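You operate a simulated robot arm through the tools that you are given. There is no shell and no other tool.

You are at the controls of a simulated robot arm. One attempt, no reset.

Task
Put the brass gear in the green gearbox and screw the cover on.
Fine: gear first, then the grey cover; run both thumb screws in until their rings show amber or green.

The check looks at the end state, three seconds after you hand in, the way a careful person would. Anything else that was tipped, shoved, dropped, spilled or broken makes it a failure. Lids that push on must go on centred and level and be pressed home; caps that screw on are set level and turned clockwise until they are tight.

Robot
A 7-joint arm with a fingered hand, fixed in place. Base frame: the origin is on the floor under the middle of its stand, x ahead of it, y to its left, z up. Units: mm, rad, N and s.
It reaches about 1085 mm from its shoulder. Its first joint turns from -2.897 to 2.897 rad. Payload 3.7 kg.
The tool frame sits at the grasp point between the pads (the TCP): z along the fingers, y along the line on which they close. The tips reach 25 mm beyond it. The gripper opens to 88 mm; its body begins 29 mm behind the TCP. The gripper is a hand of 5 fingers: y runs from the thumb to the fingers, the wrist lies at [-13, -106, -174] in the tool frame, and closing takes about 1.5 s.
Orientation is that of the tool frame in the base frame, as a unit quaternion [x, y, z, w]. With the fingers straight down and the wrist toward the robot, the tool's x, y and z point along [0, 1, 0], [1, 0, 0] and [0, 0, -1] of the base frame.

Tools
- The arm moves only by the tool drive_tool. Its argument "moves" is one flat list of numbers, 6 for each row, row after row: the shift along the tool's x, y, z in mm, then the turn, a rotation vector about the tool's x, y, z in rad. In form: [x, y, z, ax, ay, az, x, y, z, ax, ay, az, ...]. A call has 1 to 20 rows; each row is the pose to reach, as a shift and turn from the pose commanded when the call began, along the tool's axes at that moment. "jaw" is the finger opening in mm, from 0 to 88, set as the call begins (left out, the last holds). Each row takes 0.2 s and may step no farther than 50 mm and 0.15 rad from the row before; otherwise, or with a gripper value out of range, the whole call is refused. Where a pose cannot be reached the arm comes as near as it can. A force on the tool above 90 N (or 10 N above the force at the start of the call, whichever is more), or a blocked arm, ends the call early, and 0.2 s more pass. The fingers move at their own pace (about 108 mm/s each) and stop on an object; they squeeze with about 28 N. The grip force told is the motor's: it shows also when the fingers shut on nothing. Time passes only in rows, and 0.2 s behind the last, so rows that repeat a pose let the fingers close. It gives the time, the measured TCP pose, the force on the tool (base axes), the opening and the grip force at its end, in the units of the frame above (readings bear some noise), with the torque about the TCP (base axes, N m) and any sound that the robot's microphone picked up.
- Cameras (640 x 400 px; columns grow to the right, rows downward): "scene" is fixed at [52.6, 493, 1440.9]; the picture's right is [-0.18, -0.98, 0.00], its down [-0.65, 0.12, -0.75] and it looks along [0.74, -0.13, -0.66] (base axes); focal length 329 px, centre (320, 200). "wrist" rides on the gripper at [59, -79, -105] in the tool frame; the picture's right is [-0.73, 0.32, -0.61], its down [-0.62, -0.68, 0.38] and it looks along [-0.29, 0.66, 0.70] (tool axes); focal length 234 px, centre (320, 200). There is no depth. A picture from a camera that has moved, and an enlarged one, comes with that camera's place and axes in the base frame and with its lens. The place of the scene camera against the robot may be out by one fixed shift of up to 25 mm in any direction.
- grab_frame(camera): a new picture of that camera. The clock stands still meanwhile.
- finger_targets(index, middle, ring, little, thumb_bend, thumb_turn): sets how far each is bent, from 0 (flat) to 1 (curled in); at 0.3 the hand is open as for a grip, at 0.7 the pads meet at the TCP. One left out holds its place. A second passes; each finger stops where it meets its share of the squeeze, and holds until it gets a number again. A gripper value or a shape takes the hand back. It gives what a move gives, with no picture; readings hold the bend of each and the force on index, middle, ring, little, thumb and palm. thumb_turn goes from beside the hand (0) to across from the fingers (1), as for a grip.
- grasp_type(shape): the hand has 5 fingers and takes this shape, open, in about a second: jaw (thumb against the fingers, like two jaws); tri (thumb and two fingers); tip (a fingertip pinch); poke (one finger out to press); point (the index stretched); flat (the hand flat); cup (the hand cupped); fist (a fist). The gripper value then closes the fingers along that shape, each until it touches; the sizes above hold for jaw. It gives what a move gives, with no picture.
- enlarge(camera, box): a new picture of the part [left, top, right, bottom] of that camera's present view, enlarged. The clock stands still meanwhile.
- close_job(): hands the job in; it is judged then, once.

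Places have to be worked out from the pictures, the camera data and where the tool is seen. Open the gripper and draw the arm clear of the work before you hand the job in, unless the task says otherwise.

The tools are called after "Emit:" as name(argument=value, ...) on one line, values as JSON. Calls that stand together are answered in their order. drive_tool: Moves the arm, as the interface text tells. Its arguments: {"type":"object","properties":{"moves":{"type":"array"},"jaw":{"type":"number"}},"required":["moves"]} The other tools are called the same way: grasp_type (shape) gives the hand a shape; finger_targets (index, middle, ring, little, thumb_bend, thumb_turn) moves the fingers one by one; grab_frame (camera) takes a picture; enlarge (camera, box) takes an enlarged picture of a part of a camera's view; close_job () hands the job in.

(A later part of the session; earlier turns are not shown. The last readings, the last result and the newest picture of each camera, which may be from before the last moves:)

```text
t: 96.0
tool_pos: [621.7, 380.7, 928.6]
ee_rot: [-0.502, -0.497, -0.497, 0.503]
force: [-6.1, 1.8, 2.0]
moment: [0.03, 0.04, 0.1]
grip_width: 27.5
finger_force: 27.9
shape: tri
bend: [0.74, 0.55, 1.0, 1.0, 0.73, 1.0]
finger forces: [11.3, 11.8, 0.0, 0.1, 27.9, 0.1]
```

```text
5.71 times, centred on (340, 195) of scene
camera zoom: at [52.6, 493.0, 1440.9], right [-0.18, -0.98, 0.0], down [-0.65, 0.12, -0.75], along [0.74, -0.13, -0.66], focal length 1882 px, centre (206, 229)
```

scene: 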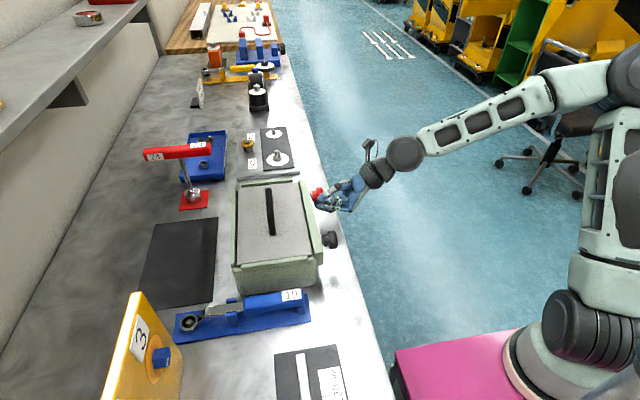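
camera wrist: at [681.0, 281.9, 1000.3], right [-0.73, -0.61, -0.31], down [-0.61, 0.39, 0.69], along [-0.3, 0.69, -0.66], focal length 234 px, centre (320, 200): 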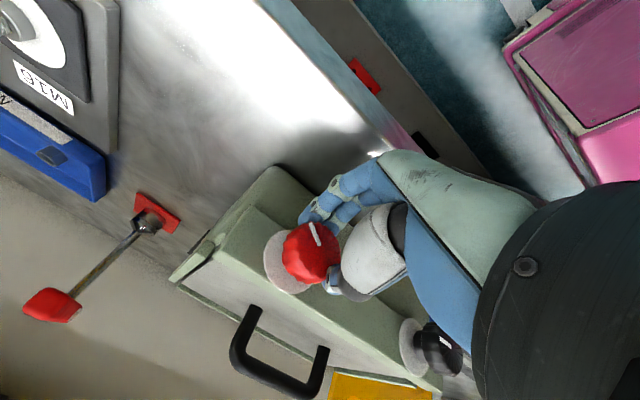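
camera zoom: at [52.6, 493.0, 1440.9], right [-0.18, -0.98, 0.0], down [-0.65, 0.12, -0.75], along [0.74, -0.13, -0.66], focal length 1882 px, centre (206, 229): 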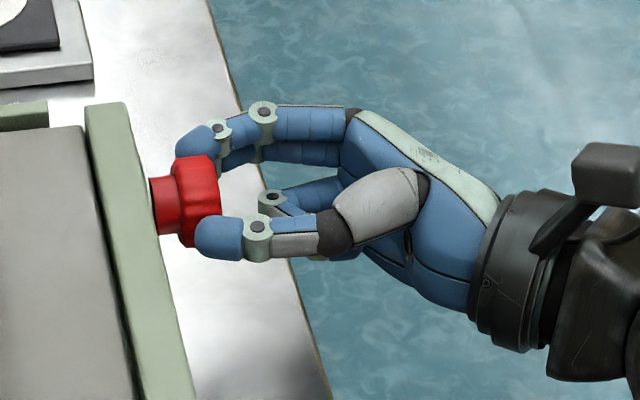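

Now the fingers hold the head, with almost no axial force. I'll turn 0.56 rad clockwise about the axis, advancing slightly, and check the pointer.

Emit:
drive_tool(moves=[-0.45, -0.24, 0.25, 0, 0, 0.14, -0.85, -0.54, 0.5, 0, 0, 0.28, -1.2, -0.9, 0.75, 0, 0, 0.42, -1.5, -1.3, 1, 0, 0, 0.56])

Emit:
enlarge(camera="wrist", box=[210, 150, 400, 330])

```text
t: 97.0
tool_pos: [620.3, 379.3, 925.7]
ee_rot: [0.621, 0.338, 0.339, -0.62]
force: [3.1, 5.6, 8.5]
moment: [0.15, -0.04, -0.05]
grip_width: 26.9
finger_force: 28.2
shape: tri
bend: [0.74, 0.55, 1.0, 1.0, 0.73, 0.99]
finger forces: [14.7, 10.9, 0.0, 0.1, 26.4, 0.1]
```

```text
2.22 times, centred on (305, 240) of wrist
camera zoom: at [585.9, 276.2, 1018.2], right [-0.12, -0.61, -0.79], down [-0.91, 0.38, -0.16], along [0.4, 0.7, -0.6], focal length 520 px, centre (353, 111)
```

zoom: 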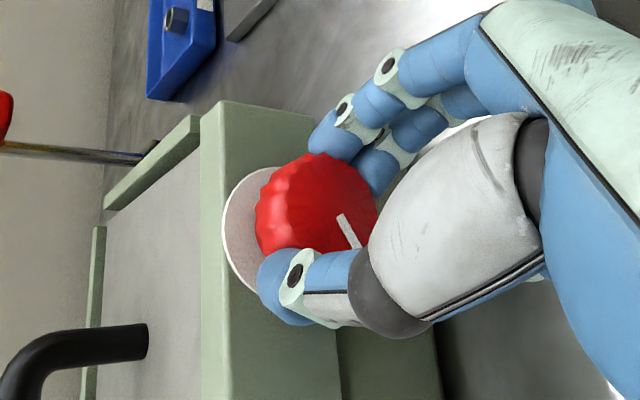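

It is turning without slip, with the pointer fixed relative to the hand. I'll continue another 1.12 rad.

Emit:
drive_tool(moves=[-0.45, -0.24, 0.25, 0, 0, 0.14, -0.85, -0.54, 0.5, 0, 0, 0.28, -1.2, -0.9, 0.75, 0, 0, 0.42, -1.5, -1.3, 1, 0, 0, 0.56, -1.8, -1.74, 1.25, 0, 0, 0.7, -1.95, -2.2, 1.5, 0, 0, 0.84, -2.08, -2.7, 1.75, 0, 0, 0.98, -2.1, -3.2, 2, 0, 0, 1.12])

Emit:
grab_frame(camera="wrist")

Emit:
enlarge(camera="wrist", box=[210, 150, 400, 330])

Emit:
enlarge(camera="scene", box=[290, 160, 390, 230])

```text
t: 98.8
tool_pos: [616.9, 381.7, 925.5]
ee_rot: [0.706, -0.044, -0.043, -0.705]
force: [14.7, 2.7, 7.0]
moment: [0.06, -0.22, -0.25]
grip_width: 25.1
finger_force: 27.9
shape: tri
bend: [0.74, 0.56, 1.0, 1.0, 0.72, 1.0]
finger forces: [15.3, 9.2, 0.0, 0.0, 29.0, 0.0]
```

```text
taken
camera wrist: at [686.0, 277.7, 996.3], right [-0.76, -0.61, -0.23], down [-0.53, 0.39, 0.75], along [-0.37, 0.7, -0.62], focal length 234 px, centre (320, 200)
```

wrist: 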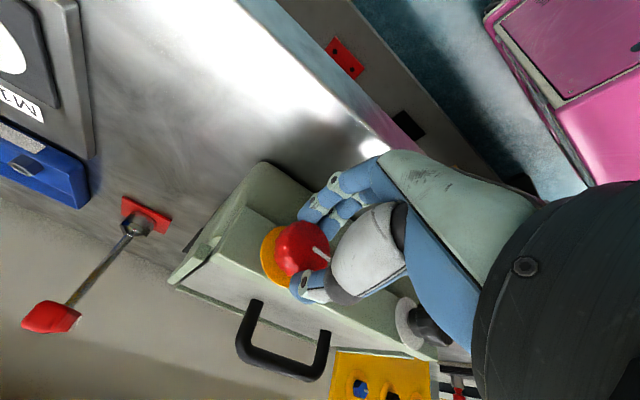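

```text
2.22 times, centred on (305, 240) of wrist
camera zoom: at [686.0, 277.7, 996.3], right [-0.76, -0.61, -0.23], down [-0.53, 0.39, 0.75], along [-0.37, 0.7, -0.62], focal length 520 px, centre (353, 111)
```

zoom: 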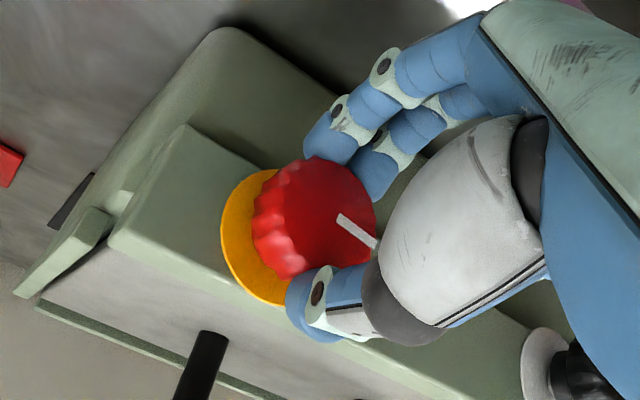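

```text
5.71 times, centred on (340, 195) of scene
camera zoom: at [52.6, 493.0, 1440.9], right [-0.18, -0.98, 0.0], down [-0.65, 0.12, -0.75], along [0.74, -0.13, -0.66], focal length 1882 px, centre (206, 229)
```

zoom: 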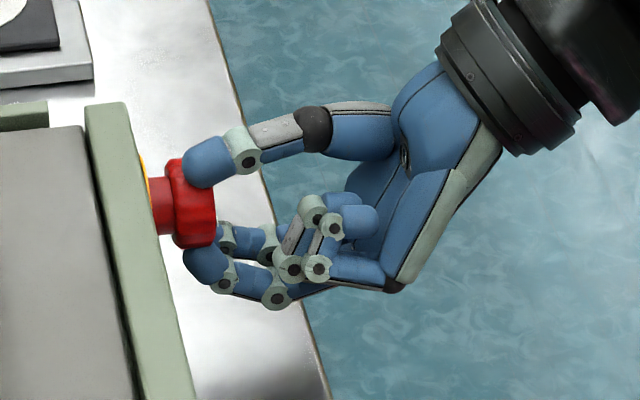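

The red screw's ring has turned amber, which is the wanted state. I'll open the hand gently and confirm that it stays amber.

Emit:
drive_tool(moves=[0, 0, 0, 0, 0, 0, 0, 0, 0, 0, 0, 0, 0, 0, 0, 0, 0, 0, 0, 0, 0, 0, 0, 0], jaw=74)

Emit:
enlarge(camera="wrist", box=[210, 150, 400, 330])

Emit:
enlarge(camera="scene", box=[225, 150, 345, 300])

```text
t: 99.8
tool_pos: [617.9, 383.2, 926.1]
ee_rot: [0.706, -0.043, -0.043, -0.705]
force: [0.5, 0.2, 0.7]
moment: [0.02, -0.01, 0.02]
grip_width: 73.6
finger_force: 0.1
shape: tri
bend: [0.27, 0.33, 0.99, 0.99, 0.45, 0.99]
finger forces: [0.1, 0.0, 0.1, 0.0, 0.0, 0.1]
```

```text
2.22 times, centred on (305, 240) of wrist
camera zoom: at [685.0, 278.4, 996.7], right [-0.76, -0.61, -0.23], down [-0.54, 0.38, 0.75], along [-0.37, 0.69, -0.62], focal length 520 px, centre (353, 111)
```

zoom: 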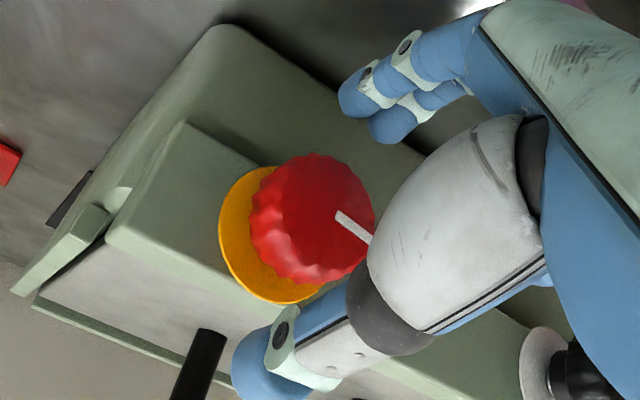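

```text
2.67 times, centred on (285, 225) of scene
camera zoom: at [52.6, 493.0, 1440.9], right [-0.18, -0.98, 0.0], down [-0.65, 0.12, -0.75], along [0.74, -0.13, -0.66], focal length 878 px, centre (413, 133)
```

zoom: 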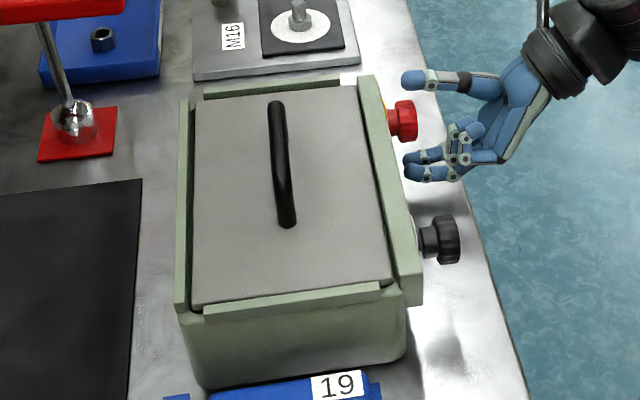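

The ring stays amber after release and the cover hasn't moved. I'll back straight out and move across to the black knob, keeping the wrist above so it stays within reach.

Emit:
drive_tool(moves=[0, 0, -20, 0, 0, 0, 0, 0, -40, 0, 0, 0, 0, 0, -55, 0, 0, 0, -35, 4, -55, 0, 0, 0, -70, 8, -55, 0, 0, 0, -105, 12, -55, 0, 0, 0, -139, 15.8, -55, 0, 0, 0, -139, 15.8, -55, 0, 0, 0])

Emit:
grab_frame(camera="wrist")

Emit:
enlarge(camera="scene", box=[290, 170, 450, 300])

```text
t: 101.6
tool_pos: [476.5, 328.3, 928.3]
ee_rot: [0.706, -0.042, -0.043, -0.705]
force: [0.3, 0.7, -0.6]
moment: [-0.01, -0.04, -0.01]
grip_width: 74.1
finger_force: 0.0
shape: tri
bend: [0.27, 0.33, 0.99, 0.99, 0.45, 0.99]
finger forces: [0.0, 0.0, 0.1, 0.1, 0.1, 0.0]
```

```text
taken
camera wrist: at [543.8, 224.0, 999.2], right [-0.76, -0.61, -0.23], down [-0.54, 0.39, 0.75], along [-0.37, 0.7, -0.62], focal length 234 px, centre (320, 200)
```

wrist: 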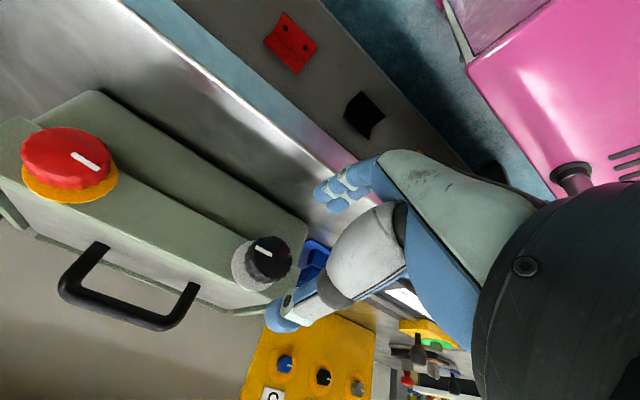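

```text
3.08 times, centred on (370, 235) of scene
camera zoom: at [52.6, 493.0, 1440.9], right [-0.18, -0.98, 0.0], down [-0.65, 0.12, -0.75], along [0.74, -0.13, -0.66], focal length 1014 px, centre (166, 92)
```

zoom: 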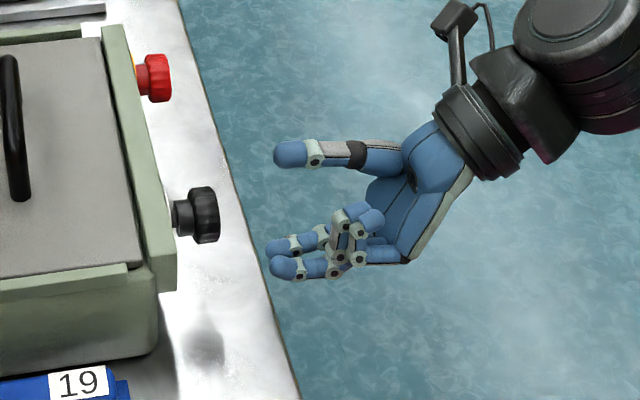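

The red ring still shows amber, and the black knob is in view. I'll enlarge it to measure its axis.

Emit:
enlarge(camera="wrist", box=[210, 210, 330, 320])

Emit:
enlarge(camera="wrist", box=[0, 90, 160, 220])

```text
3.64 times, centred on (270, 265) of wrist
camera zoom: at [543.8, 224.0, 999.2], right [-0.76, -0.61, -0.23], down [-0.54, 0.39, 0.75], along [-0.37, 0.7, -0.62], focal length 852 px, centre (502, -36)
```

zoom: 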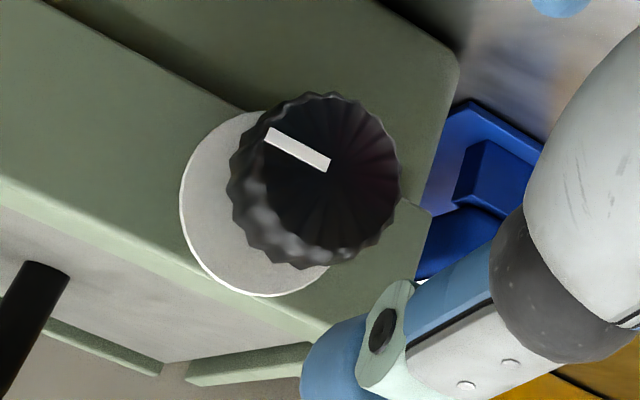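

```text
3.08 times, centred on (80, 155) of wrist
camera zoom: at [543.8, 224.0, 999.2], right [-0.76, -0.61, -0.23], down [-0.54, 0.39, 0.75], along [-0.37, 0.7, -0.62], focal length 720 px, centre (1058, 338)
```

zoom: 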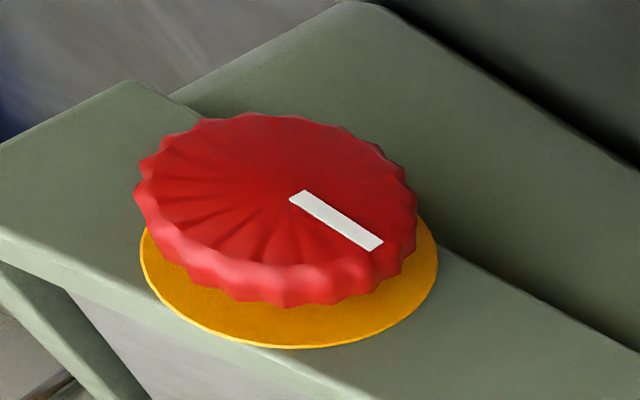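

The black knob's axis is at (478.5, 926.4) with its pointer at +x. The red pointer is now exactly opposite its start, so half a turn brought that ring to amber. I'll approach the black knob with the hand open so the tips land on the head.

Emit:
drive_tool(moves=[0.9, 1.5, 12, 0, 0, 0, 1.8, 2.9, 24, 0, 0, 0, 1.8, 2.9, 36, 0, 0, 0, 1.8, 2.9, 48, 0, 0, 0, 1.8, 2.9, 48, 0, 0, 0])

Emit:
enlarge(camera="wrist", box=[210, 150, 400, 330])

Emit:
enlarge(camera="scene", box=[290, 190, 390, 290])

```text
t: 102.8
tool_pos: [480.3, 374.8, 923.5]
ee_rot: [0.706, -0.042, -0.043, -0.705]
force: [0.1, 0.2, -0.8]
moment: [0.0, 0.02, 0.01]
grip_width: 74.0
finger_force: 0.0
shape: tri
bend: [0.27, 0.33, 0.99, 0.99, 0.45, 0.99]
finger forces: [0.0, 0.0, 0.1, 0.1, 0.0, 0.0]
```

```text
2.22 times, centred on (305, 240) of wrist
camera zoom: at [548.0, 270.1, 995.2], right [-0.76, -0.61, -0.23], down [-0.54, 0.38, 0.75], along [-0.37, 0.7, -0.62], focal length 520 px, centre (353, 111)
```

zoom: 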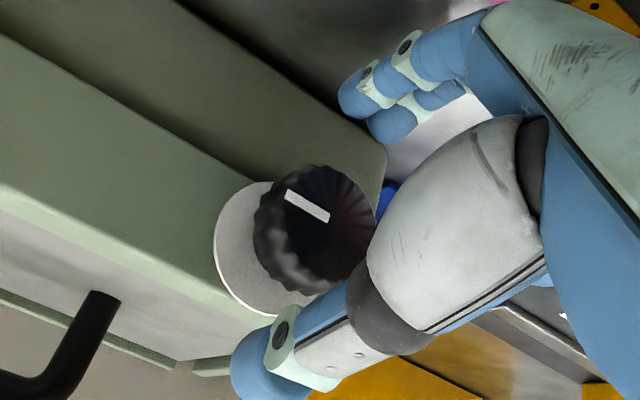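

```text
4.00 times, centred on (340, 240) of scene
camera zoom: at [52.6, 493.0, 1440.9], right [-0.18, -0.98, 0.0], down [-0.65, 0.12, -0.75], along [0.74, -0.13, -0.66], focal length 1318 px, centre (240, 40)
```

zoom: 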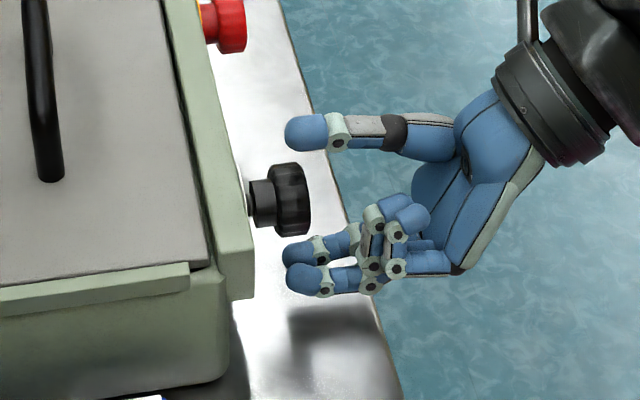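

I'm in position with clearance all around. I'll rotate the open hand back as far as the reach allows, to start the stroke from a lower angle.

Emit:
drive_tool(moves=[-2.5, -0.6, 1, 0, 0, -0.137, -2.2, -0.5, 2, 0, 0, -0.274, -2, -0.4, 2, 0, 0, -0.411, -1.7, -0.4, 2, 0, 0, -0.548, -1.5, -0.4, 2, 0, 0, -0.685, -1.2, -0.5, 2, 0, 0, -0.82, -1.2, -0.5, 2, 0, 0, -0.82])

Emit:
enlarge(camera="wrist", box=[210, 150, 400, 330])

Emit:
enlarge(camera="scene", box=[290, 190, 390, 290])

```text
t: 104.4
tool_pos: [478.8, 377.8, 925.2]
ee_rot: [0.664, 0.243, 0.243, -0.664]
force: [0.2, -1.1, 0.2]
moment: [0.01, -0.01, 0.0]
grip_width: 73.9
finger_force: 0.1
shape: tri
bend: [0.27, 0.33, 0.99, 0.99, 0.45, 0.99]
finger forces: [0.0, 0.0, 0.1, 0.1, 0.0, 0.0]
```

```text
2.22 times, centred on (305, 240) of wrist
camera zoom: at [472.3, 273.4, 1022.6], right [-0.35, -0.61, -0.71], down [-0.92, 0.38, 0.12], along [0.2, 0.69, -0.69], focal length 520 px, centre (353, 111)
```

zoom: 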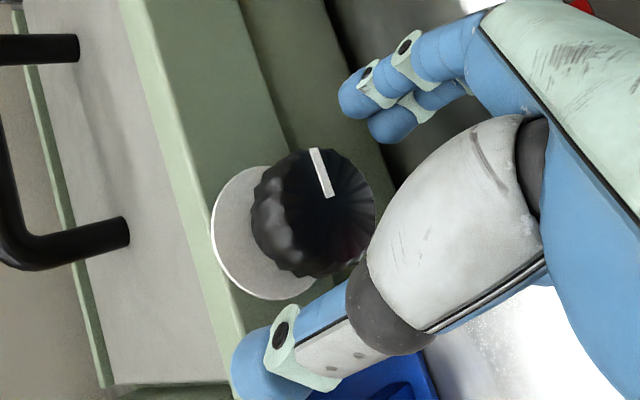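

```text
4.00 times, centred on (340, 240) of scene
camera zoom: at [52.6, 493.0, 1440.9], right [-0.18, -0.98, 0.0], down [-0.65, 0.12, -0.75], along [0.74, -0.13, -0.66], focal length 1318 px, centre (240, 40)
```

zoom: 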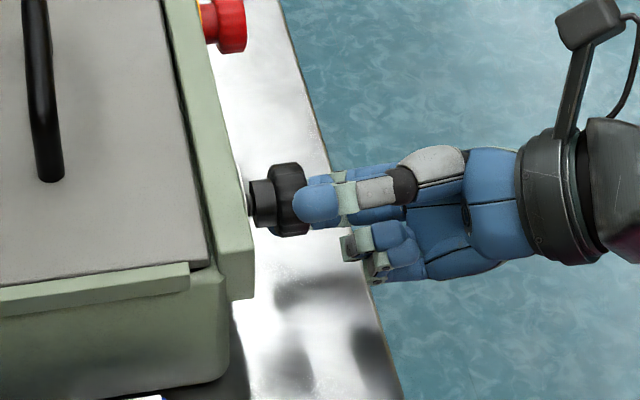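

I'm at a 50° hand angle with everything clear. I'll close on the black knob's head.

Emit:
drive_tool(moves=[0, 0, 0, 0, 0, 0, 0, 0, 0, 0, 0, 0, 0, 0, 0, 0, 0, 0, 0, 0, 0, 0, 0, 0, 0, 0, 0, 0, 0, 0, 0, 0, 0, 0, 0, 0], jaw=20)

Emit:
enlarge(camera="wrist", box=[210, 150, 400, 330])

```text
t: 105.8
tool_pos: [477.2, 378.6, 924.7]
ee_rot: [0.665, 0.242, 0.243, -0.664]
force: [-3.6, 2.2, 2.1]
moment: [0.03, 0.06, 0.03]
grip_width: 25.9
finger_force: 27.9
shape: tri
bend: [0.74, 0.56, 1.0, 1.0, 0.73, 1.0]
finger forces: [12.7, 10.6, 0.0, 0.0, 26.8, 0.0]
```

```text
2.22 times, centred on (305, 240) of wrist
camera zoom: at [472.1, 273.6, 1022.7], right [-0.35, -0.61, -0.71], down [-0.92, 0.38, 0.12], along [0.2, 0.69, -0.69], focal length 520 px, centre (353, 111)
```

zoom: 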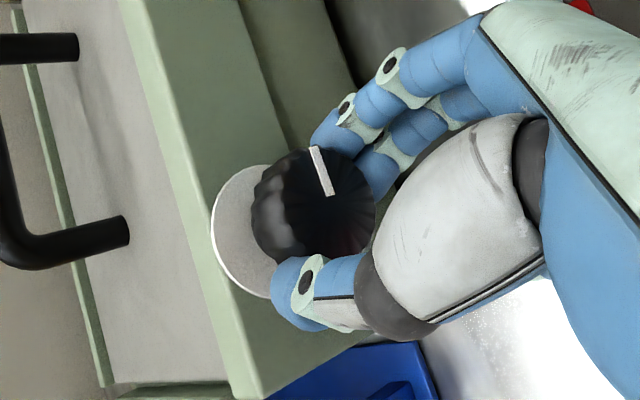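

The grip is centred with small side forces. I'll turn 1.12 rad clockwise, advancing with the thread.

Emit:
drive_tool(moves=[-0.2, -0.15, 0.2, 0, 0, 0.14, -0.4, -0.34, 0.4, 0, 0, 0.28, -0.57, -0.55, 0.6, 0, 0, 0.42, -0.7, -0.78, 0.8, 0, 0, 0.56, -0.8, -1.02, 1, 0, 0, 0.7, -0.86, -1.28, 1.2, 0, 0, 0.84, -0.89, -1.54, 1.4, 0, 0, 0.98, -0.88, -1.8, 1.6, 0, 0, 1.12])

Emit:
enlarge(camera="wrist", box=[210, 150, 400, 330])

```text
t: 107.6
tool_pos: [477.0, 379.5, 925.8]
ee_rot: [0.692, -0.149, -0.148, -0.691]
force: [7.2, 8.1, 8.7]
moment: [0.14, -0.06, -0.13]
grip_width: 24.8
finger_force: 27.9
shape: tri
bend: [0.74, 0.57, 1.0, 1.0, 0.72, 1.0]
finger forces: [12.0, 9.2, 0.0, 0.0, 30.8, 0.1]
```

```text
2.22 times, centred on (305, 240) of wrist
camera zoom: at [562.3, 274.6, 974.1], right [-0.8, -0.61, 0.0], down [-0.29, 0.39, 0.88], along [-0.53, 0.7, -0.48], focal length 520 px, centre (353, 111)
```

zoom: 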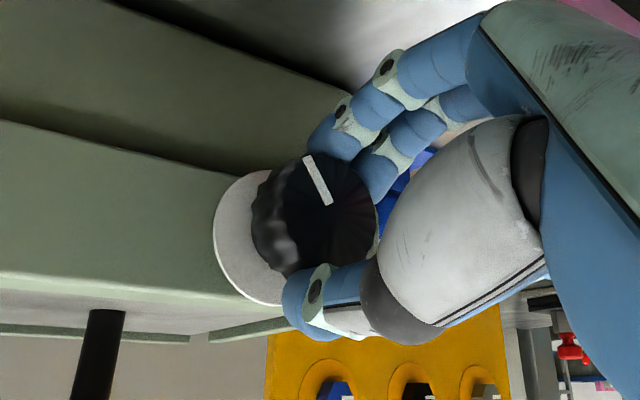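

The knob is following, with the pointer nearly fixed relative to the hand. The ring is still grey. I'll continue another 0.56 rad, easing the small side forces.

Emit:
drive_tool(moves=[-0.1, -0.5, 0.5, 0, 0, 0.14, -0.2, -1.1, 0.9, 0, 0, 0.28, -0.3, -1.7, 1.3, 0, 0, 0.42, -0.4, -1.9, 1.7, 0, 0, 0.56, -0.4, -1.9, 1.7, 0, 0, 0.56])

Emit:
enlarge(camera="wrist", box=[210, 150, 400, 330])

Emit:
enlarge(camera="scene", box=[290, 170, 390, 270])

```text
t: 108.8
tool_pos: [476.4, 379.1, 928.2]
ee_rot: [0.624, -0.334, -0.333, -0.623]
force: [8.1, 2.1, 5.8]
moment: [0.05, -0.04, -0.13]
grip_width: 24.5
finger_force: 28.1
shape: tri
bend: [0.74, 0.57, 1.0, 1.0, 0.72, 1.0]
finger forces: [12.3, 10.7, 0.0, 0.0, 30.8, 0.0]
```

```text
2.22 times, centred on (305, 240) of wrist
camera zoom: at [574.4, 276.3, 922.7], right [-0.67, -0.61, 0.43], down [0.22, 0.38, 0.9], along [-0.71, 0.7, -0.12], focal length 520 px, centre (353, 111)
```

zoom: 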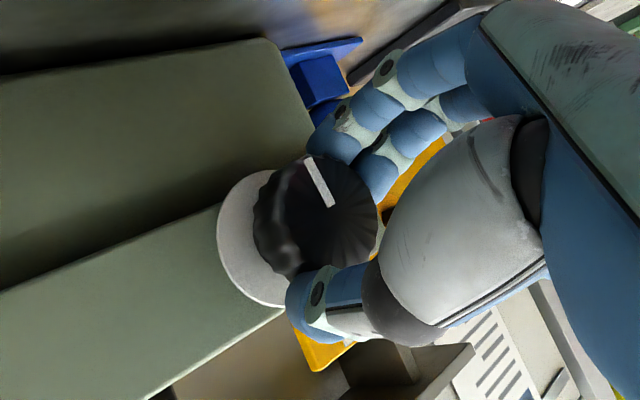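

```text
4.00 times, centred on (340, 220) of scene
camera zoom: at [52.6, 493.0, 1440.9], right [-0.18, -0.98, 0.0], down [-0.65, 0.12, -0.75], along [0.74, -0.13, -0.66], focal length 1318 px, centre (240, 120)
```

zoom: 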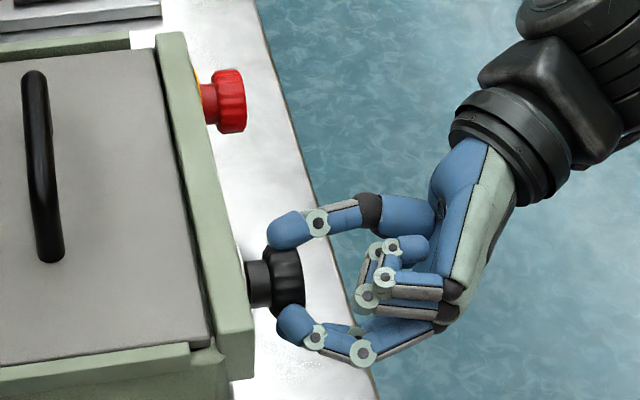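

The knob has turned roughly 95° and the ring is still grey. The arm still has range, so I'll continue the stroke a little.

Emit:
drive_tool(moves=[-0.1, -0.3, 0.3, 0, 0, 0.14, -0.2, -0.7, 0.6, 0, 0, 0.28, -0.3, -1, 0.9, 0, 0, 0.42, -0.3, -1, 0.9, 0, 0, 0.42])

Emit:
enlarge(camera="wrist", box=[210, 150, 400, 330])

Emit:
grab_frame(camera="scene")

```text
t: 109.8
tool_pos: [477.0, 381.5, 928.8]
ee_rot: [0.541, -0.457, -0.455, -0.54]
force: [3.0, -2.1, 3.5]
moment: [0.02, -0.03, 0.02]
grip_width: 24.4
finger_force: 28.1
shape: tri
bend: [0.74, 0.57, 1.0, 1.0, 0.72, 1.0]
finger forces: [13.1, 13.2, 0.0, 0.1, 28.4, 0.1]
```

```text
2.22 times, centred on (305, 240) of wrist
camera zoom: at [564.7, 277.7, 883.9], right [-0.44, -0.61, 0.66], down [0.57, 0.38, 0.73], along [-0.7, 0.7, 0.17], focal length 520 px, centre (353, 111)
```

zoom: 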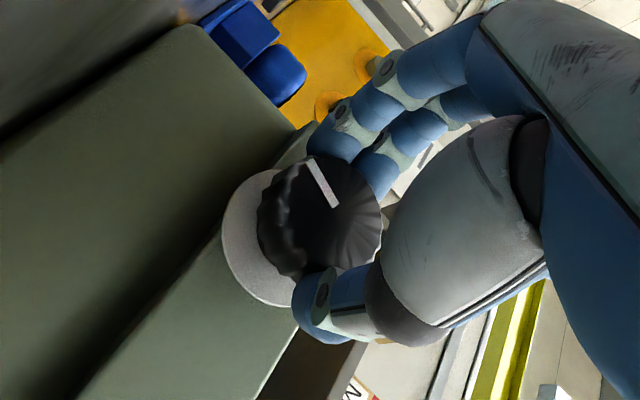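

```text
taken
```

scene: 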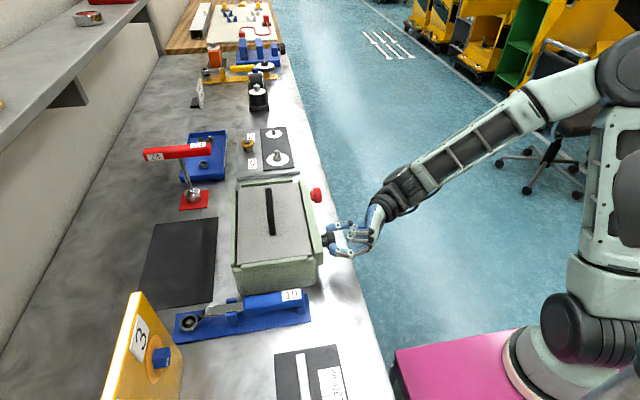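

The knob has now turned about 118° without slip. I'll open, rotate the hand back and take a second bite.

Emit:
drive_tool(moves=[0, 0, 0, 0, 0, 0, 0, 0, 0, 0, 0, 0, 0, 0, 0, 0, 0, 0, 0, 0, 0, 0, 0, 0], jaw=74)

Emit:
drive_tool(moves=[0.2, 0.1, 0, 0, 0, -0.14, 0.5, 0.2, 0, 0, 0, -0.28, 0.7, 0.3, 0, 0, 0, -0.42, 1, 0.3, 0, 0, 0, -0.56, 1.3, 0.3, 0, 0, 0, -0.7, 1.5, 0.2, 0, 0, 0, -0.84, 1.8, 0.1, 0, 0, 0, -0.98, 2, 0, 0, 0, 0, -1.12, 2.2, -0.2, 0, 0, 0, -1.26, 2.4, -0.3, 0, 0, 0, -1.4, 2.6, -0.5, 0, 0, 0, -1.54, 2.7, -0.8, 0, 0, 0, -1.68, 2.8, -1, 0, 0, 0, -1.82, 2.9, -1.3, 0, 0, 0, -1.96, 2.9, -1.5, 0, 0, 0, -2.09, 2.9, -1.5, 0, 0, 0, -2.09])

Emit:
enlarge(camera="wrist", box=[210, 150, 400, 330])

Emit:
enlarge(camera="scene", box=[290, 170, 390, 270])

```text
t: 110.8
tool_pos: [476.7, 382.1, 928.4]
ee_rot: [0.541, -0.457, -0.454, -0.541]
force: [0.0, -0.8, -0.1]
moment: [-0.01, -0.03, 0.0]
grip_width: 73.8
finger_force: 0.0
shape: tri
bend: [0.27, 0.33, 0.99, 0.99, 0.45, 0.99]
finger forces: [0.1, 0.0, 0.1, 0.0, 0.0, 0.1]
```

```text
t: 114.2
tool_pos: [479.8, 382.3, 925.7]
ee_rot: [0.666, 0.24, 0.239, -0.664]
force: [0.0, 0.0, -0.5]
moment: [-0.01, -0.01, 0.01]
grip_width: 74.0
finger_force: 0.0
shape: tri
bend: [0.27, 0.33, 0.99, 0.99, 0.45, 0.99]
finger forces: [0.0, 0.1, 0.2, 0.0, 0.0, 0.1]
```

```text
2.22 times, centred on (305, 240) of wrist
camera zoom: at [474.3, 277.7, 1023.4], right [-0.35, -0.61, -0.71], down [-0.91, 0.38, 0.13], along [0.2, 0.69, -0.69], focal length 520 px, centre (353, 111)
```

zoom: 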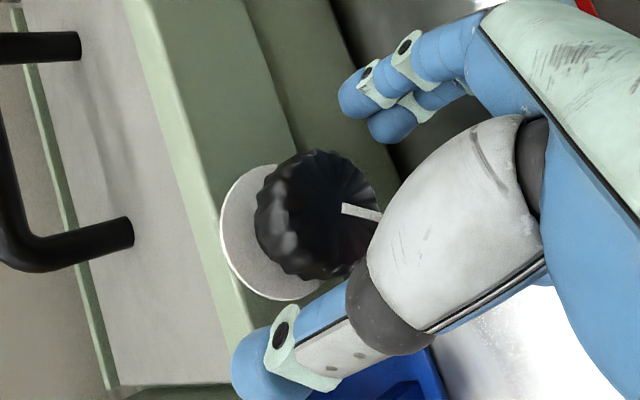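

```text
4.00 times, centred on (340, 220) of scene
camera zoom: at [52.6, 493.0, 1440.9], right [-0.18, -0.98, 0.0], down [-0.65, 0.12, -0.75], along [0.74, -0.13, -0.66], focal length 1318 px, centre (240, 120)
```

zoom: 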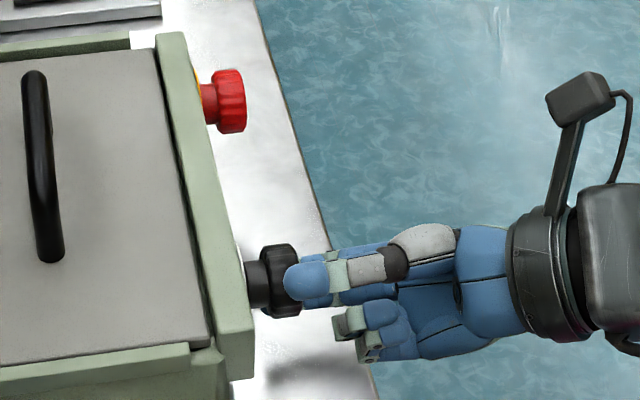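

The pointer confirms 118° of turn. I'll regrip about 1 mm further back and continue turning.

Emit:
drive_tool(moves=[0, 0, -1, 0, 0, 0, 0, 0, -1.5, 0, 0, 0, 0, 0, -1.5, 0, 0, 0, 0, 0, -1.5, 0, 0, 0, 0, 0, -1.5, 0, 0, 0, 0, 0, -1.5, 0, 0, 0, 0, 0, -1.5, 0, 0, 0], jaw=20)

Emit:
drive_tool(moves=[-0.2, -0.15, 0.2, 0, 0, 0.14, -0.4, -0.34, 0.4, 0, 0, 0.28, -0.57, -0.55, 0.6, 0, 0, 0.42, -0.7, -0.78, 0.8, 0, 0, 0.56, -0.7, -1, 1, 0, 0, 0.7, -0.7, -1, 1, 0, 0, 0.7])

Emit:
enlarge(camera="wrist", box=[210, 150, 400, 330])

```text
t: 115.8
tool_pos: [479.4, 379.3, 925.4]
ee_rot: [0.665, 0.241, 0.24, -0.665]
force: [-4.1, 5.6, 1.5]
moment: [0.03, -0.01, 0.05]
grip_width: 25.3
finger_force: 28.3
shape: tri
bend: [0.74, 0.56, 1.0, 1.0, 0.72, 1.0]
finger forces: [12.6, 11.1, 0.0, 0.0, 26.8, 0.0]
```

```text
t: 117.2
tool_pos: [478.2, 380.7, 926.3]
ee_rot: [0.708, -0.004, -0.003, -0.707]
force: [1.4, 7.3, 7.6]
moment: [0.13, -0.03, -0.06]
grip_width: 24.7
finger_force: 27.7
shape: tri
bend: [0.74, 0.56, 1.0, 1.0, 0.72, 1.0]
finger forces: [12.6, 10.3, 0.0, 0.0, 29.9, 0.0]
```

```text
2.22 times, centred on (305, 240) of wrist
camera zoom: at [537.7, 276.8, 1004.1], right [-0.73, -0.61, -0.31], down [-0.62, 0.38, 0.69], along [-0.3, 0.7, -0.65], focal length 520 px, centre (353, 111)
```

zoom: 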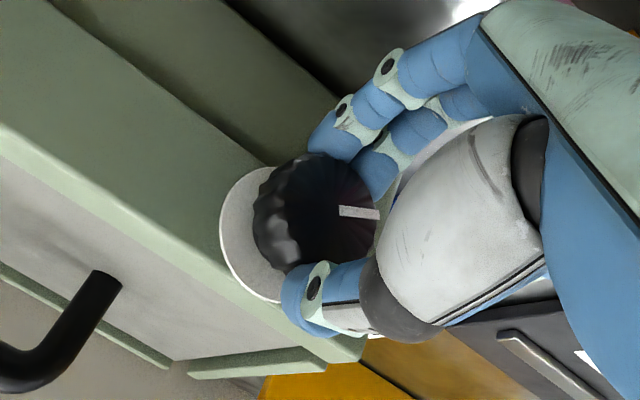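

It turned with me again, to about 158° in total. I'll continue in smaller increments and watch the ring.

Emit:
drive_tool(moves=[-0.2, -0.4, 0.4, 0, 0, 0.14, -0.4, -0.8, 0.8, 0, 0, 0.28, -0.4, -0.8, 0.8, 0, 0, 0.28])

Emit:
enlarge(camera="wrist", box=[210, 150, 400, 330])

```text
t: 118.0
tool_pos: [477.0, 382.2, 926.2]
ee_rot: [0.7, -0.103, -0.103, -0.699]
force: [2.9, 3.9, 7.2]
moment: [0.09, -0.05, -0.06]
grip_width: 24.8
finger_force: 28.1
shape: tri
bend: [0.74, 0.56, 1.0, 1.0, 0.72, 1.0]
finger forces: [12.9, 10.8, 0.0, 0.1, 30.0, 0.0]
```

```text
2.22 times, centred on (305, 240) of wrist
camera zoom: at [556.7, 277.7, 985.0], right [-0.79, -0.61, -0.1], down [-0.4, 0.39, 0.83], along [-0.47, 0.7, -0.55], focal length 520 px, centre (353, 111)
```

zoom: 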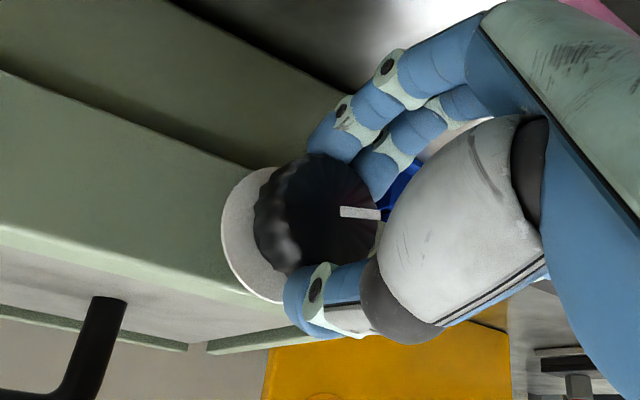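

The ring is still grey and the torque is low, at about 174°. I'll go on a little further.

Emit:
drive_tool(moves=[-0.2, -0.4, 0.3, 0, 0, 0.14, -0.4, -0.8, 0.6, 0, 0, 0.28, -0.4, -0.8, 0.6, 0, 0, 0.28])

Emit:
enlarge(camera="wrist", box=[210, 150, 400, 330])

Emit:
enlarge(camera="scene", box=[290, 170, 390, 270])

```text
t: 118.8
tool_pos: [477.5, 382.8, 926.3]
ee_rot: [0.679, -0.2, -0.198, -0.678]
force: [6.9, 6.7, 4.7]
moment: [0.02, -0.11, -0.11]
grip_width: 24.6
finger_force: 27.8
shape: tri
bend: [0.74, 0.56, 1.0, 1.0, 0.72, 1.0]
finger forces: [13.2, 10.6, 0.1, 0.1, 29.3, 0.1]
```

```text
2.22 times, centred on (305, 240) of wrist
camera zoom: at [569.3, 278.2, 961.6], right [-0.79, -0.61, 0.12], down [-0.16, 0.39, 0.91], along [-0.6, 0.7, -0.4], focal length 520 px, centre (353, 111)
```

zoom: 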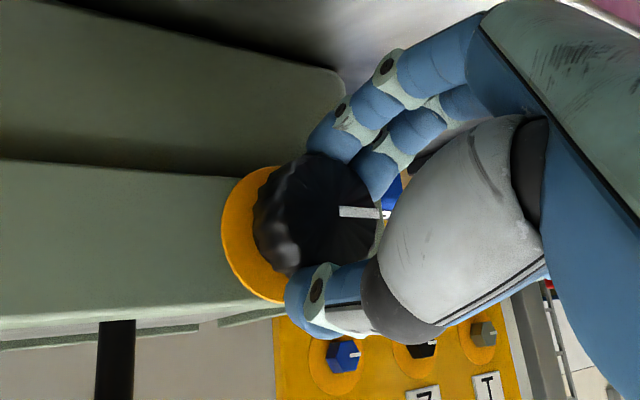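

```text
4.00 times, centred on (340, 220) of scene
camera zoom: at [52.6, 493.0, 1440.9], right [-0.18, -0.98, 0.0], down [-0.65, 0.12, -0.75], along [0.74, -0.13, -0.66], focal length 1318 px, centre (240, 120)
```

zoom: 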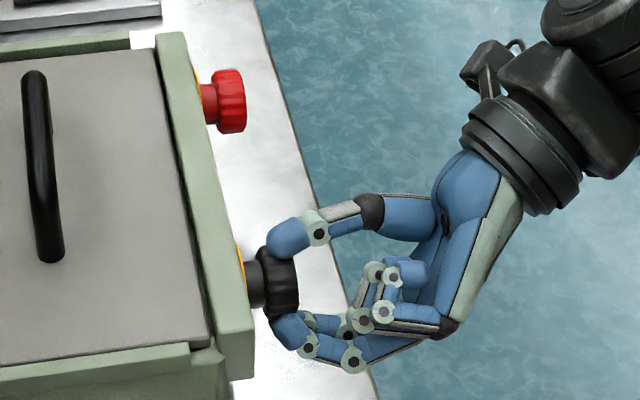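

The black ring has turned amber as well. I'll add a very small extra turn so it isn't right on the threshold, then check.

Emit:
drive_tool(moves=[-0.1, -0.2, 0.2, 0, 0, 0.07, -0.2, -0.3, 0.3, 0, 0, 0.14])

Emit:
drive_tool(moves=[0, 0, 0, 0, 0, 0, 0, 0, 0, 0, 0, 0, 0, 0, 0, 0, 0, 0, 0, 0, 0, 0, 0, 0], jaw=74)

Emit:
enlarge(camera="wrist", box=[210, 150, 400, 330])

Emit:
enlarge(camera="scene", box=[290, 170, 390, 270])

```text
t: 119.4
tool_pos: [477.9, 383.5, 926.8]
ee_rot: [0.663, -0.247, -0.245, -0.662]
force: [7.2, 5.5, 2.1]
moment: [-0.07, -0.14, -0.08]
grip_width: 24.1
finger_force: 27.8
shape: tri
bend: [0.74, 0.56, 1.0, 1.0, 0.72, 1.0]
finger forces: [12.5, 9.9, 0.1, 0.1, 27.5, 0.1]
```

```text
t: 120.4
tool_pos: [476.9, 382.2, 926.9]
ee_rot: [0.663, -0.246, -0.246, -0.663]
force: [0.1, 0.0, -0.7]
moment: [0.02, -0.02, 0.02]
grip_width: 73.9
finger_force: 0.1
shape: tri
bend: [0.27, 0.33, 0.99, 0.99, 0.45, 0.99]
finger forces: [0.1, 0.1, 0.1, 0.0, 0.0, 0.0]
```

```text
2.22 times, centred on (305, 240) of wrist
camera zoom: at [572.8, 278.3, 948.6], right [-0.76, -0.61, 0.23], down [-0.03, 0.39, 0.92], along [-0.65, 0.7, -0.31], focal length 520 px, centre (353, 111)
```

zoom: 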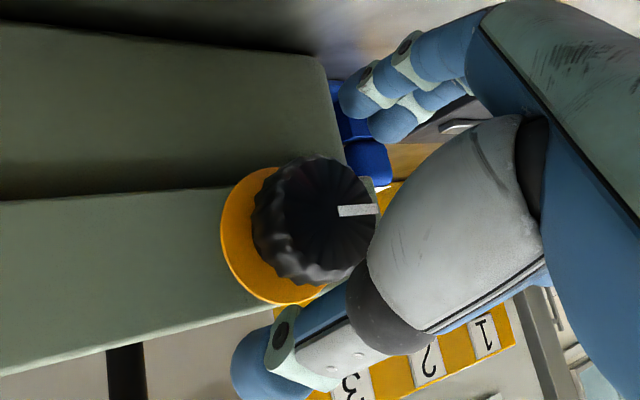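

```text
4.00 times, centred on (340, 220) of scene
camera zoom: at [52.6, 493.0, 1440.9], right [-0.18, -0.98, 0.0], down [-0.65, 0.12, -0.75], along [0.74, -0.13, -0.66], focal length 1318 px, centre (240, 120)
```

zoom: 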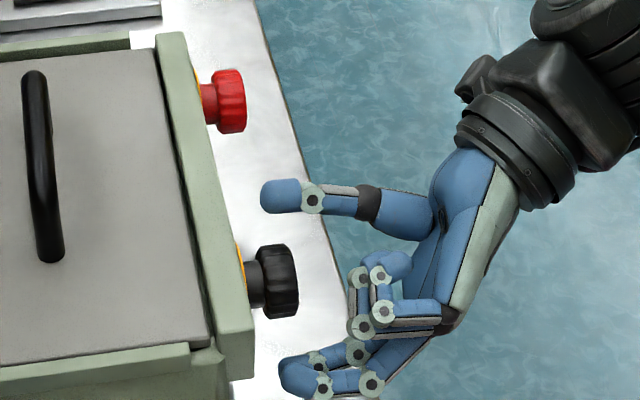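

Both rings are amber after release. I'll back the hand straight out along -y and then draw it up and away from the work.

Emit:
drive_tool(moves=[0, 0, -20, 0, 0, 0, 0, 0, -40, 0, 0, 0, 0, 0, -60, 0, 0, 0, 0, 0, -75, 0, 0, 0, 0, 0, -75, 0, 0, 0])

Emit:
grab_frame(camera="scene")

Emit:
grab_frame(camera="wrist")

```text
t: 121.6
tool_pos: [477.2, 308.2, 928.1]
ee_rot: [0.664, -0.247, -0.245, -0.662]
force: [-0.2, 0.0, 0.4]
moment: [-0.01, 0.02, 0.02]
grip_width: 73.8
finger_force: 0.1
shape: tri
bend: [0.27, 0.33, 0.99, 0.99, 0.45, 0.99]
finger forces: [0.0, 0.1, 0.0, 0.1, 0.1, 0.1]
```

```text
taken
```

scene: 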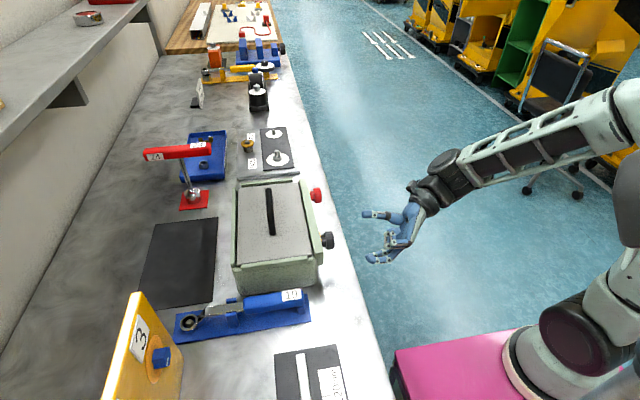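

```text
taken
camera wrist: at [572.8, 203.0, 949.5], right [-0.76, -0.61, 0.23], down [-0.03, 0.39, 0.92], along [-0.65, 0.7, -0.31], focal length 234 px, centre (320, 200)
```

wrist: 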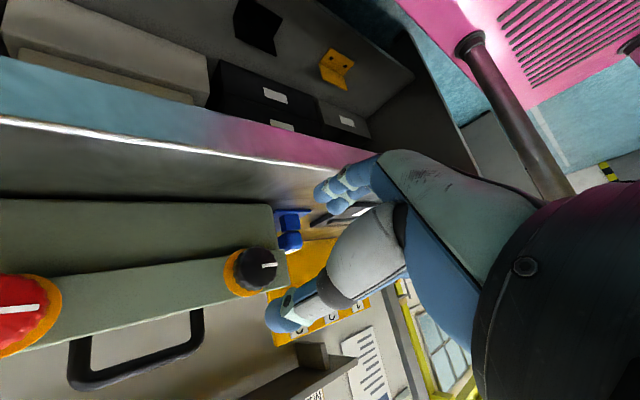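

Both rings show amber and the hand is clear. I'll check the cover and its surroundings closely before finishing.

Emit:
enlarge(camera="scene", box=[225, 150, 345, 300])

Emit:
enlarge(camera="scene", box=[225, 240, 325, 300])

Emit:
enlarge(camera="scene", box=[225, 165, 325, 225])

Emit:
enlarge(camera="wrist", box=[0, 200, 300, 400])

```text
2.67 times, centred on (285, 225) of scene
camera zoom: at [52.6, 493.0, 1440.9], right [-0.18, -0.98, 0.0], down [-0.65, 0.12, -0.75], along [0.74, -0.13, -0.66], focal length 878 px, centre (413, 133)
```

zoom: 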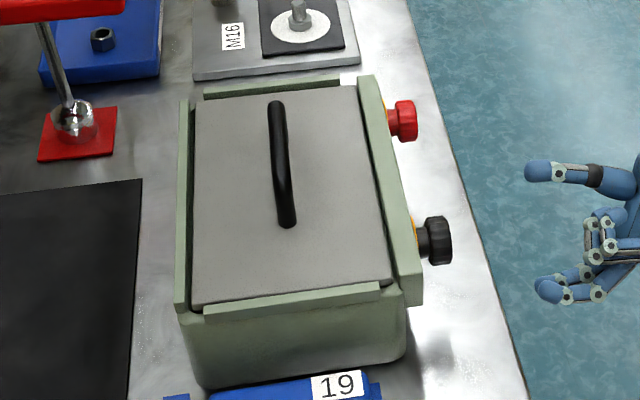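

```text
6.40 times, centred on (275, 270) of scene
camera zoom: at [52.6, 493.0, 1440.9], right [-0.18, -0.98, 0.0], down [-0.65, 0.12, -0.75], along [0.74, -0.13, -0.66], focal length 2108 px, centre (608, -248)
```

zoom: 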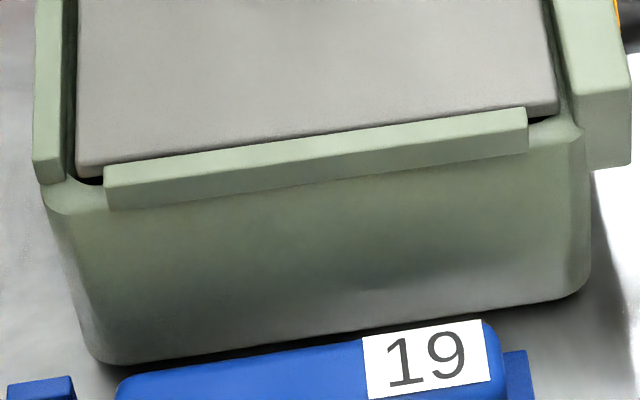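

```text
6.40 times, centred on (275, 195) of scene
camera zoom: at [52.6, 493.0, 1440.9], right [-0.18, -0.98, 0.0], down [-0.65, 0.12, -0.75], along [0.74, -0.13, -0.66], focal length 2108 px, centre (608, 232)
```

zoom: 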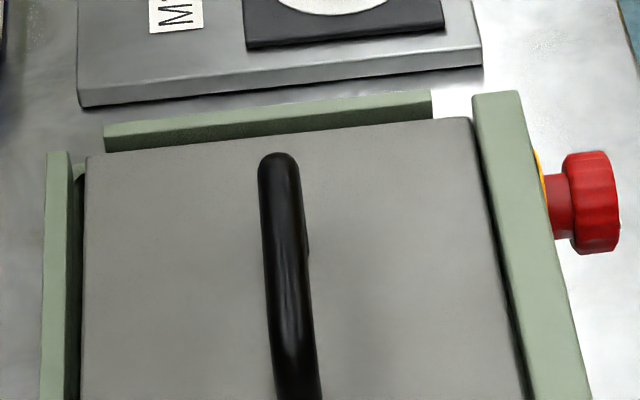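

```text
2.00 times, centred on (150, 300) of wrist
camera zoom: at [572.8, 203.0, 949.5], right [-0.76, -0.61, 0.23], down [-0.03, 0.39, 0.92], along [-0.65, 0.7, -0.31], focal length 468 px, centre (660, 0)
```

zoom: 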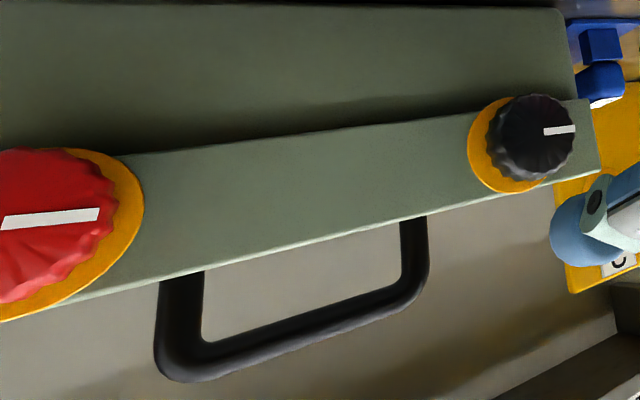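

The cover position looks unchanged. From this low vantage I can judge the level of the handle against the box's bar edge, so I'll zoom in for that.

Emit:
enlarge(camera="wrist", box=[60, 290, 220, 400])

Emit:
enlarge(camera="wrist", box=[20, 240, 300, 400])

```text
3.64 times, centred on (140, 345) of wrist
camera zoom: at [572.8, 203.0, 949.5], right [-0.76, -0.61, 0.23], down [-0.03, 0.39, 0.92], along [-0.65, 0.7, -0.31], focal length 852 px, centre (974, -327)
```

zoom: 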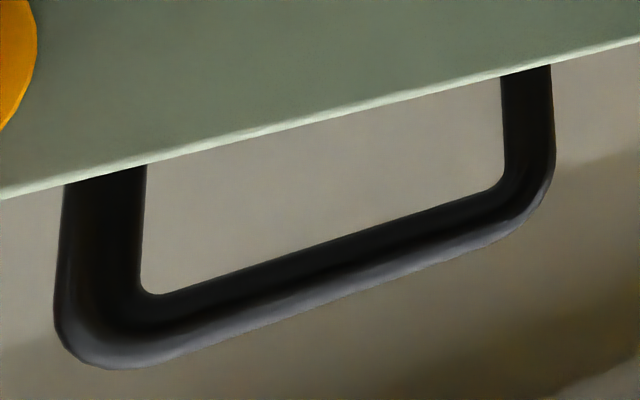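

```text
2.29 times, centred on (160, 320) of wrist
camera zoom: at [572.8, 203.0, 949.5], right [-0.76, -0.61, 0.23], down [-0.03, 0.39, 0.92], along [-0.65, 0.7, -0.31], focal length 535 px, centre (686, -74)
```

zoom: 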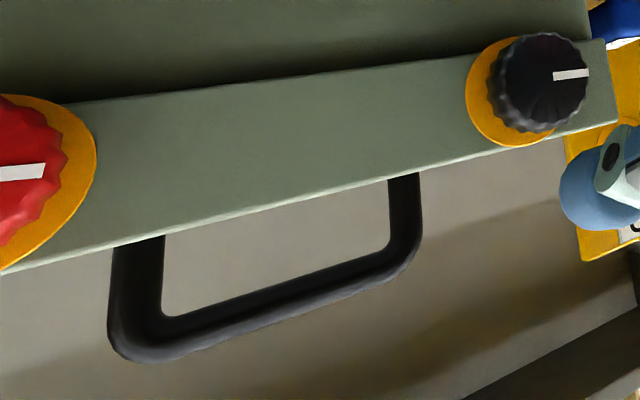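

The handle line agrees with the level vanishing point to within about 0.3°, so the cover is level. I'll raise the arm well clear and take a last look.

Emit:
drive_tool(moves=[-27.7, -32.2, -5, 0, 0, 0, -55.4, -64.4, -10, 0, 0, 0, -83, -96.7, -15, 0, 0, 0, -110.8, -128.9, -20, 0, 0, 0, -110.8, -128.9, -20, 0, 0, 0])

Emit:
grab_frame(camera="scene")

Emit:
grab_frame(camera="wrist")

Emit:
enlarge(camera="scene", box=[120, 110, 350, 320])

```text
t: 122.8
tool_pos: [476.9, 288.5, 1099.8]
ee_rot: [0.664, -0.247, -0.245, -0.662]
force: [0.5, 0.5, -0.6]
moment: [0.0, -0.02, -0.02]
grip_width: 74.0
finger_force: 0.0
shape: tri
bend: [0.27, 0.33, 0.99, 0.99, 0.44, 0.99]
finger forces: [0.0, 0.0, 0.1, 0.0, 0.0, 0.0]
```

```text
taken
```

scene: 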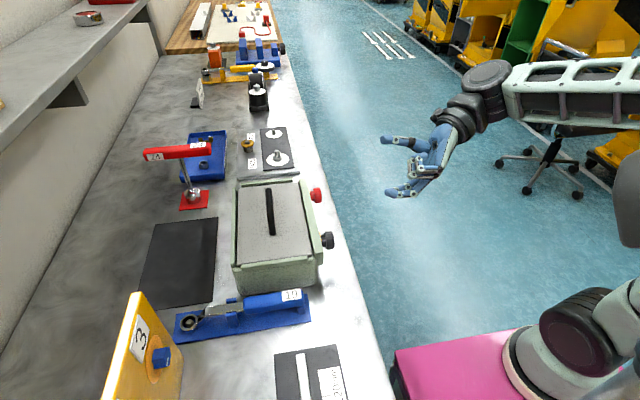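

```text
taken
camera wrist: at [572.9, 185.5, 1122.3], right [-0.76, -0.61, 0.23], down [-0.03, 0.39, 0.92], along [-0.65, 0.7, -0.31], focal length 234 px, centre (320, 200)
```

wrist: 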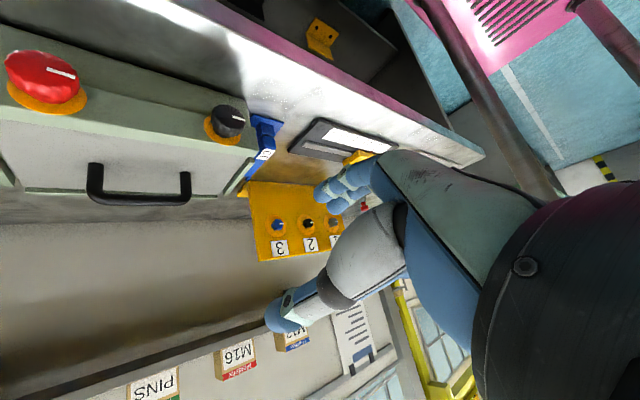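

```text
1.90 times, centred on (235, 215) of scene
camera zoom: at [52.6, 493.0, 1440.9], right [-0.18, -0.98, 0.0], down [-0.65, 0.12, -0.75], along [0.74, -0.13, -0.66], focal length 628 px, centre (482, 171)
```

zoom: 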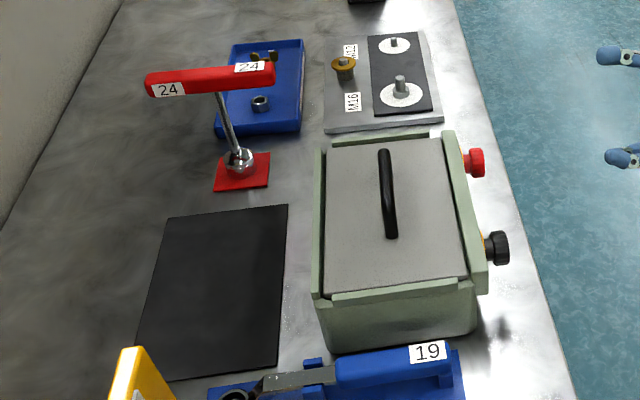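

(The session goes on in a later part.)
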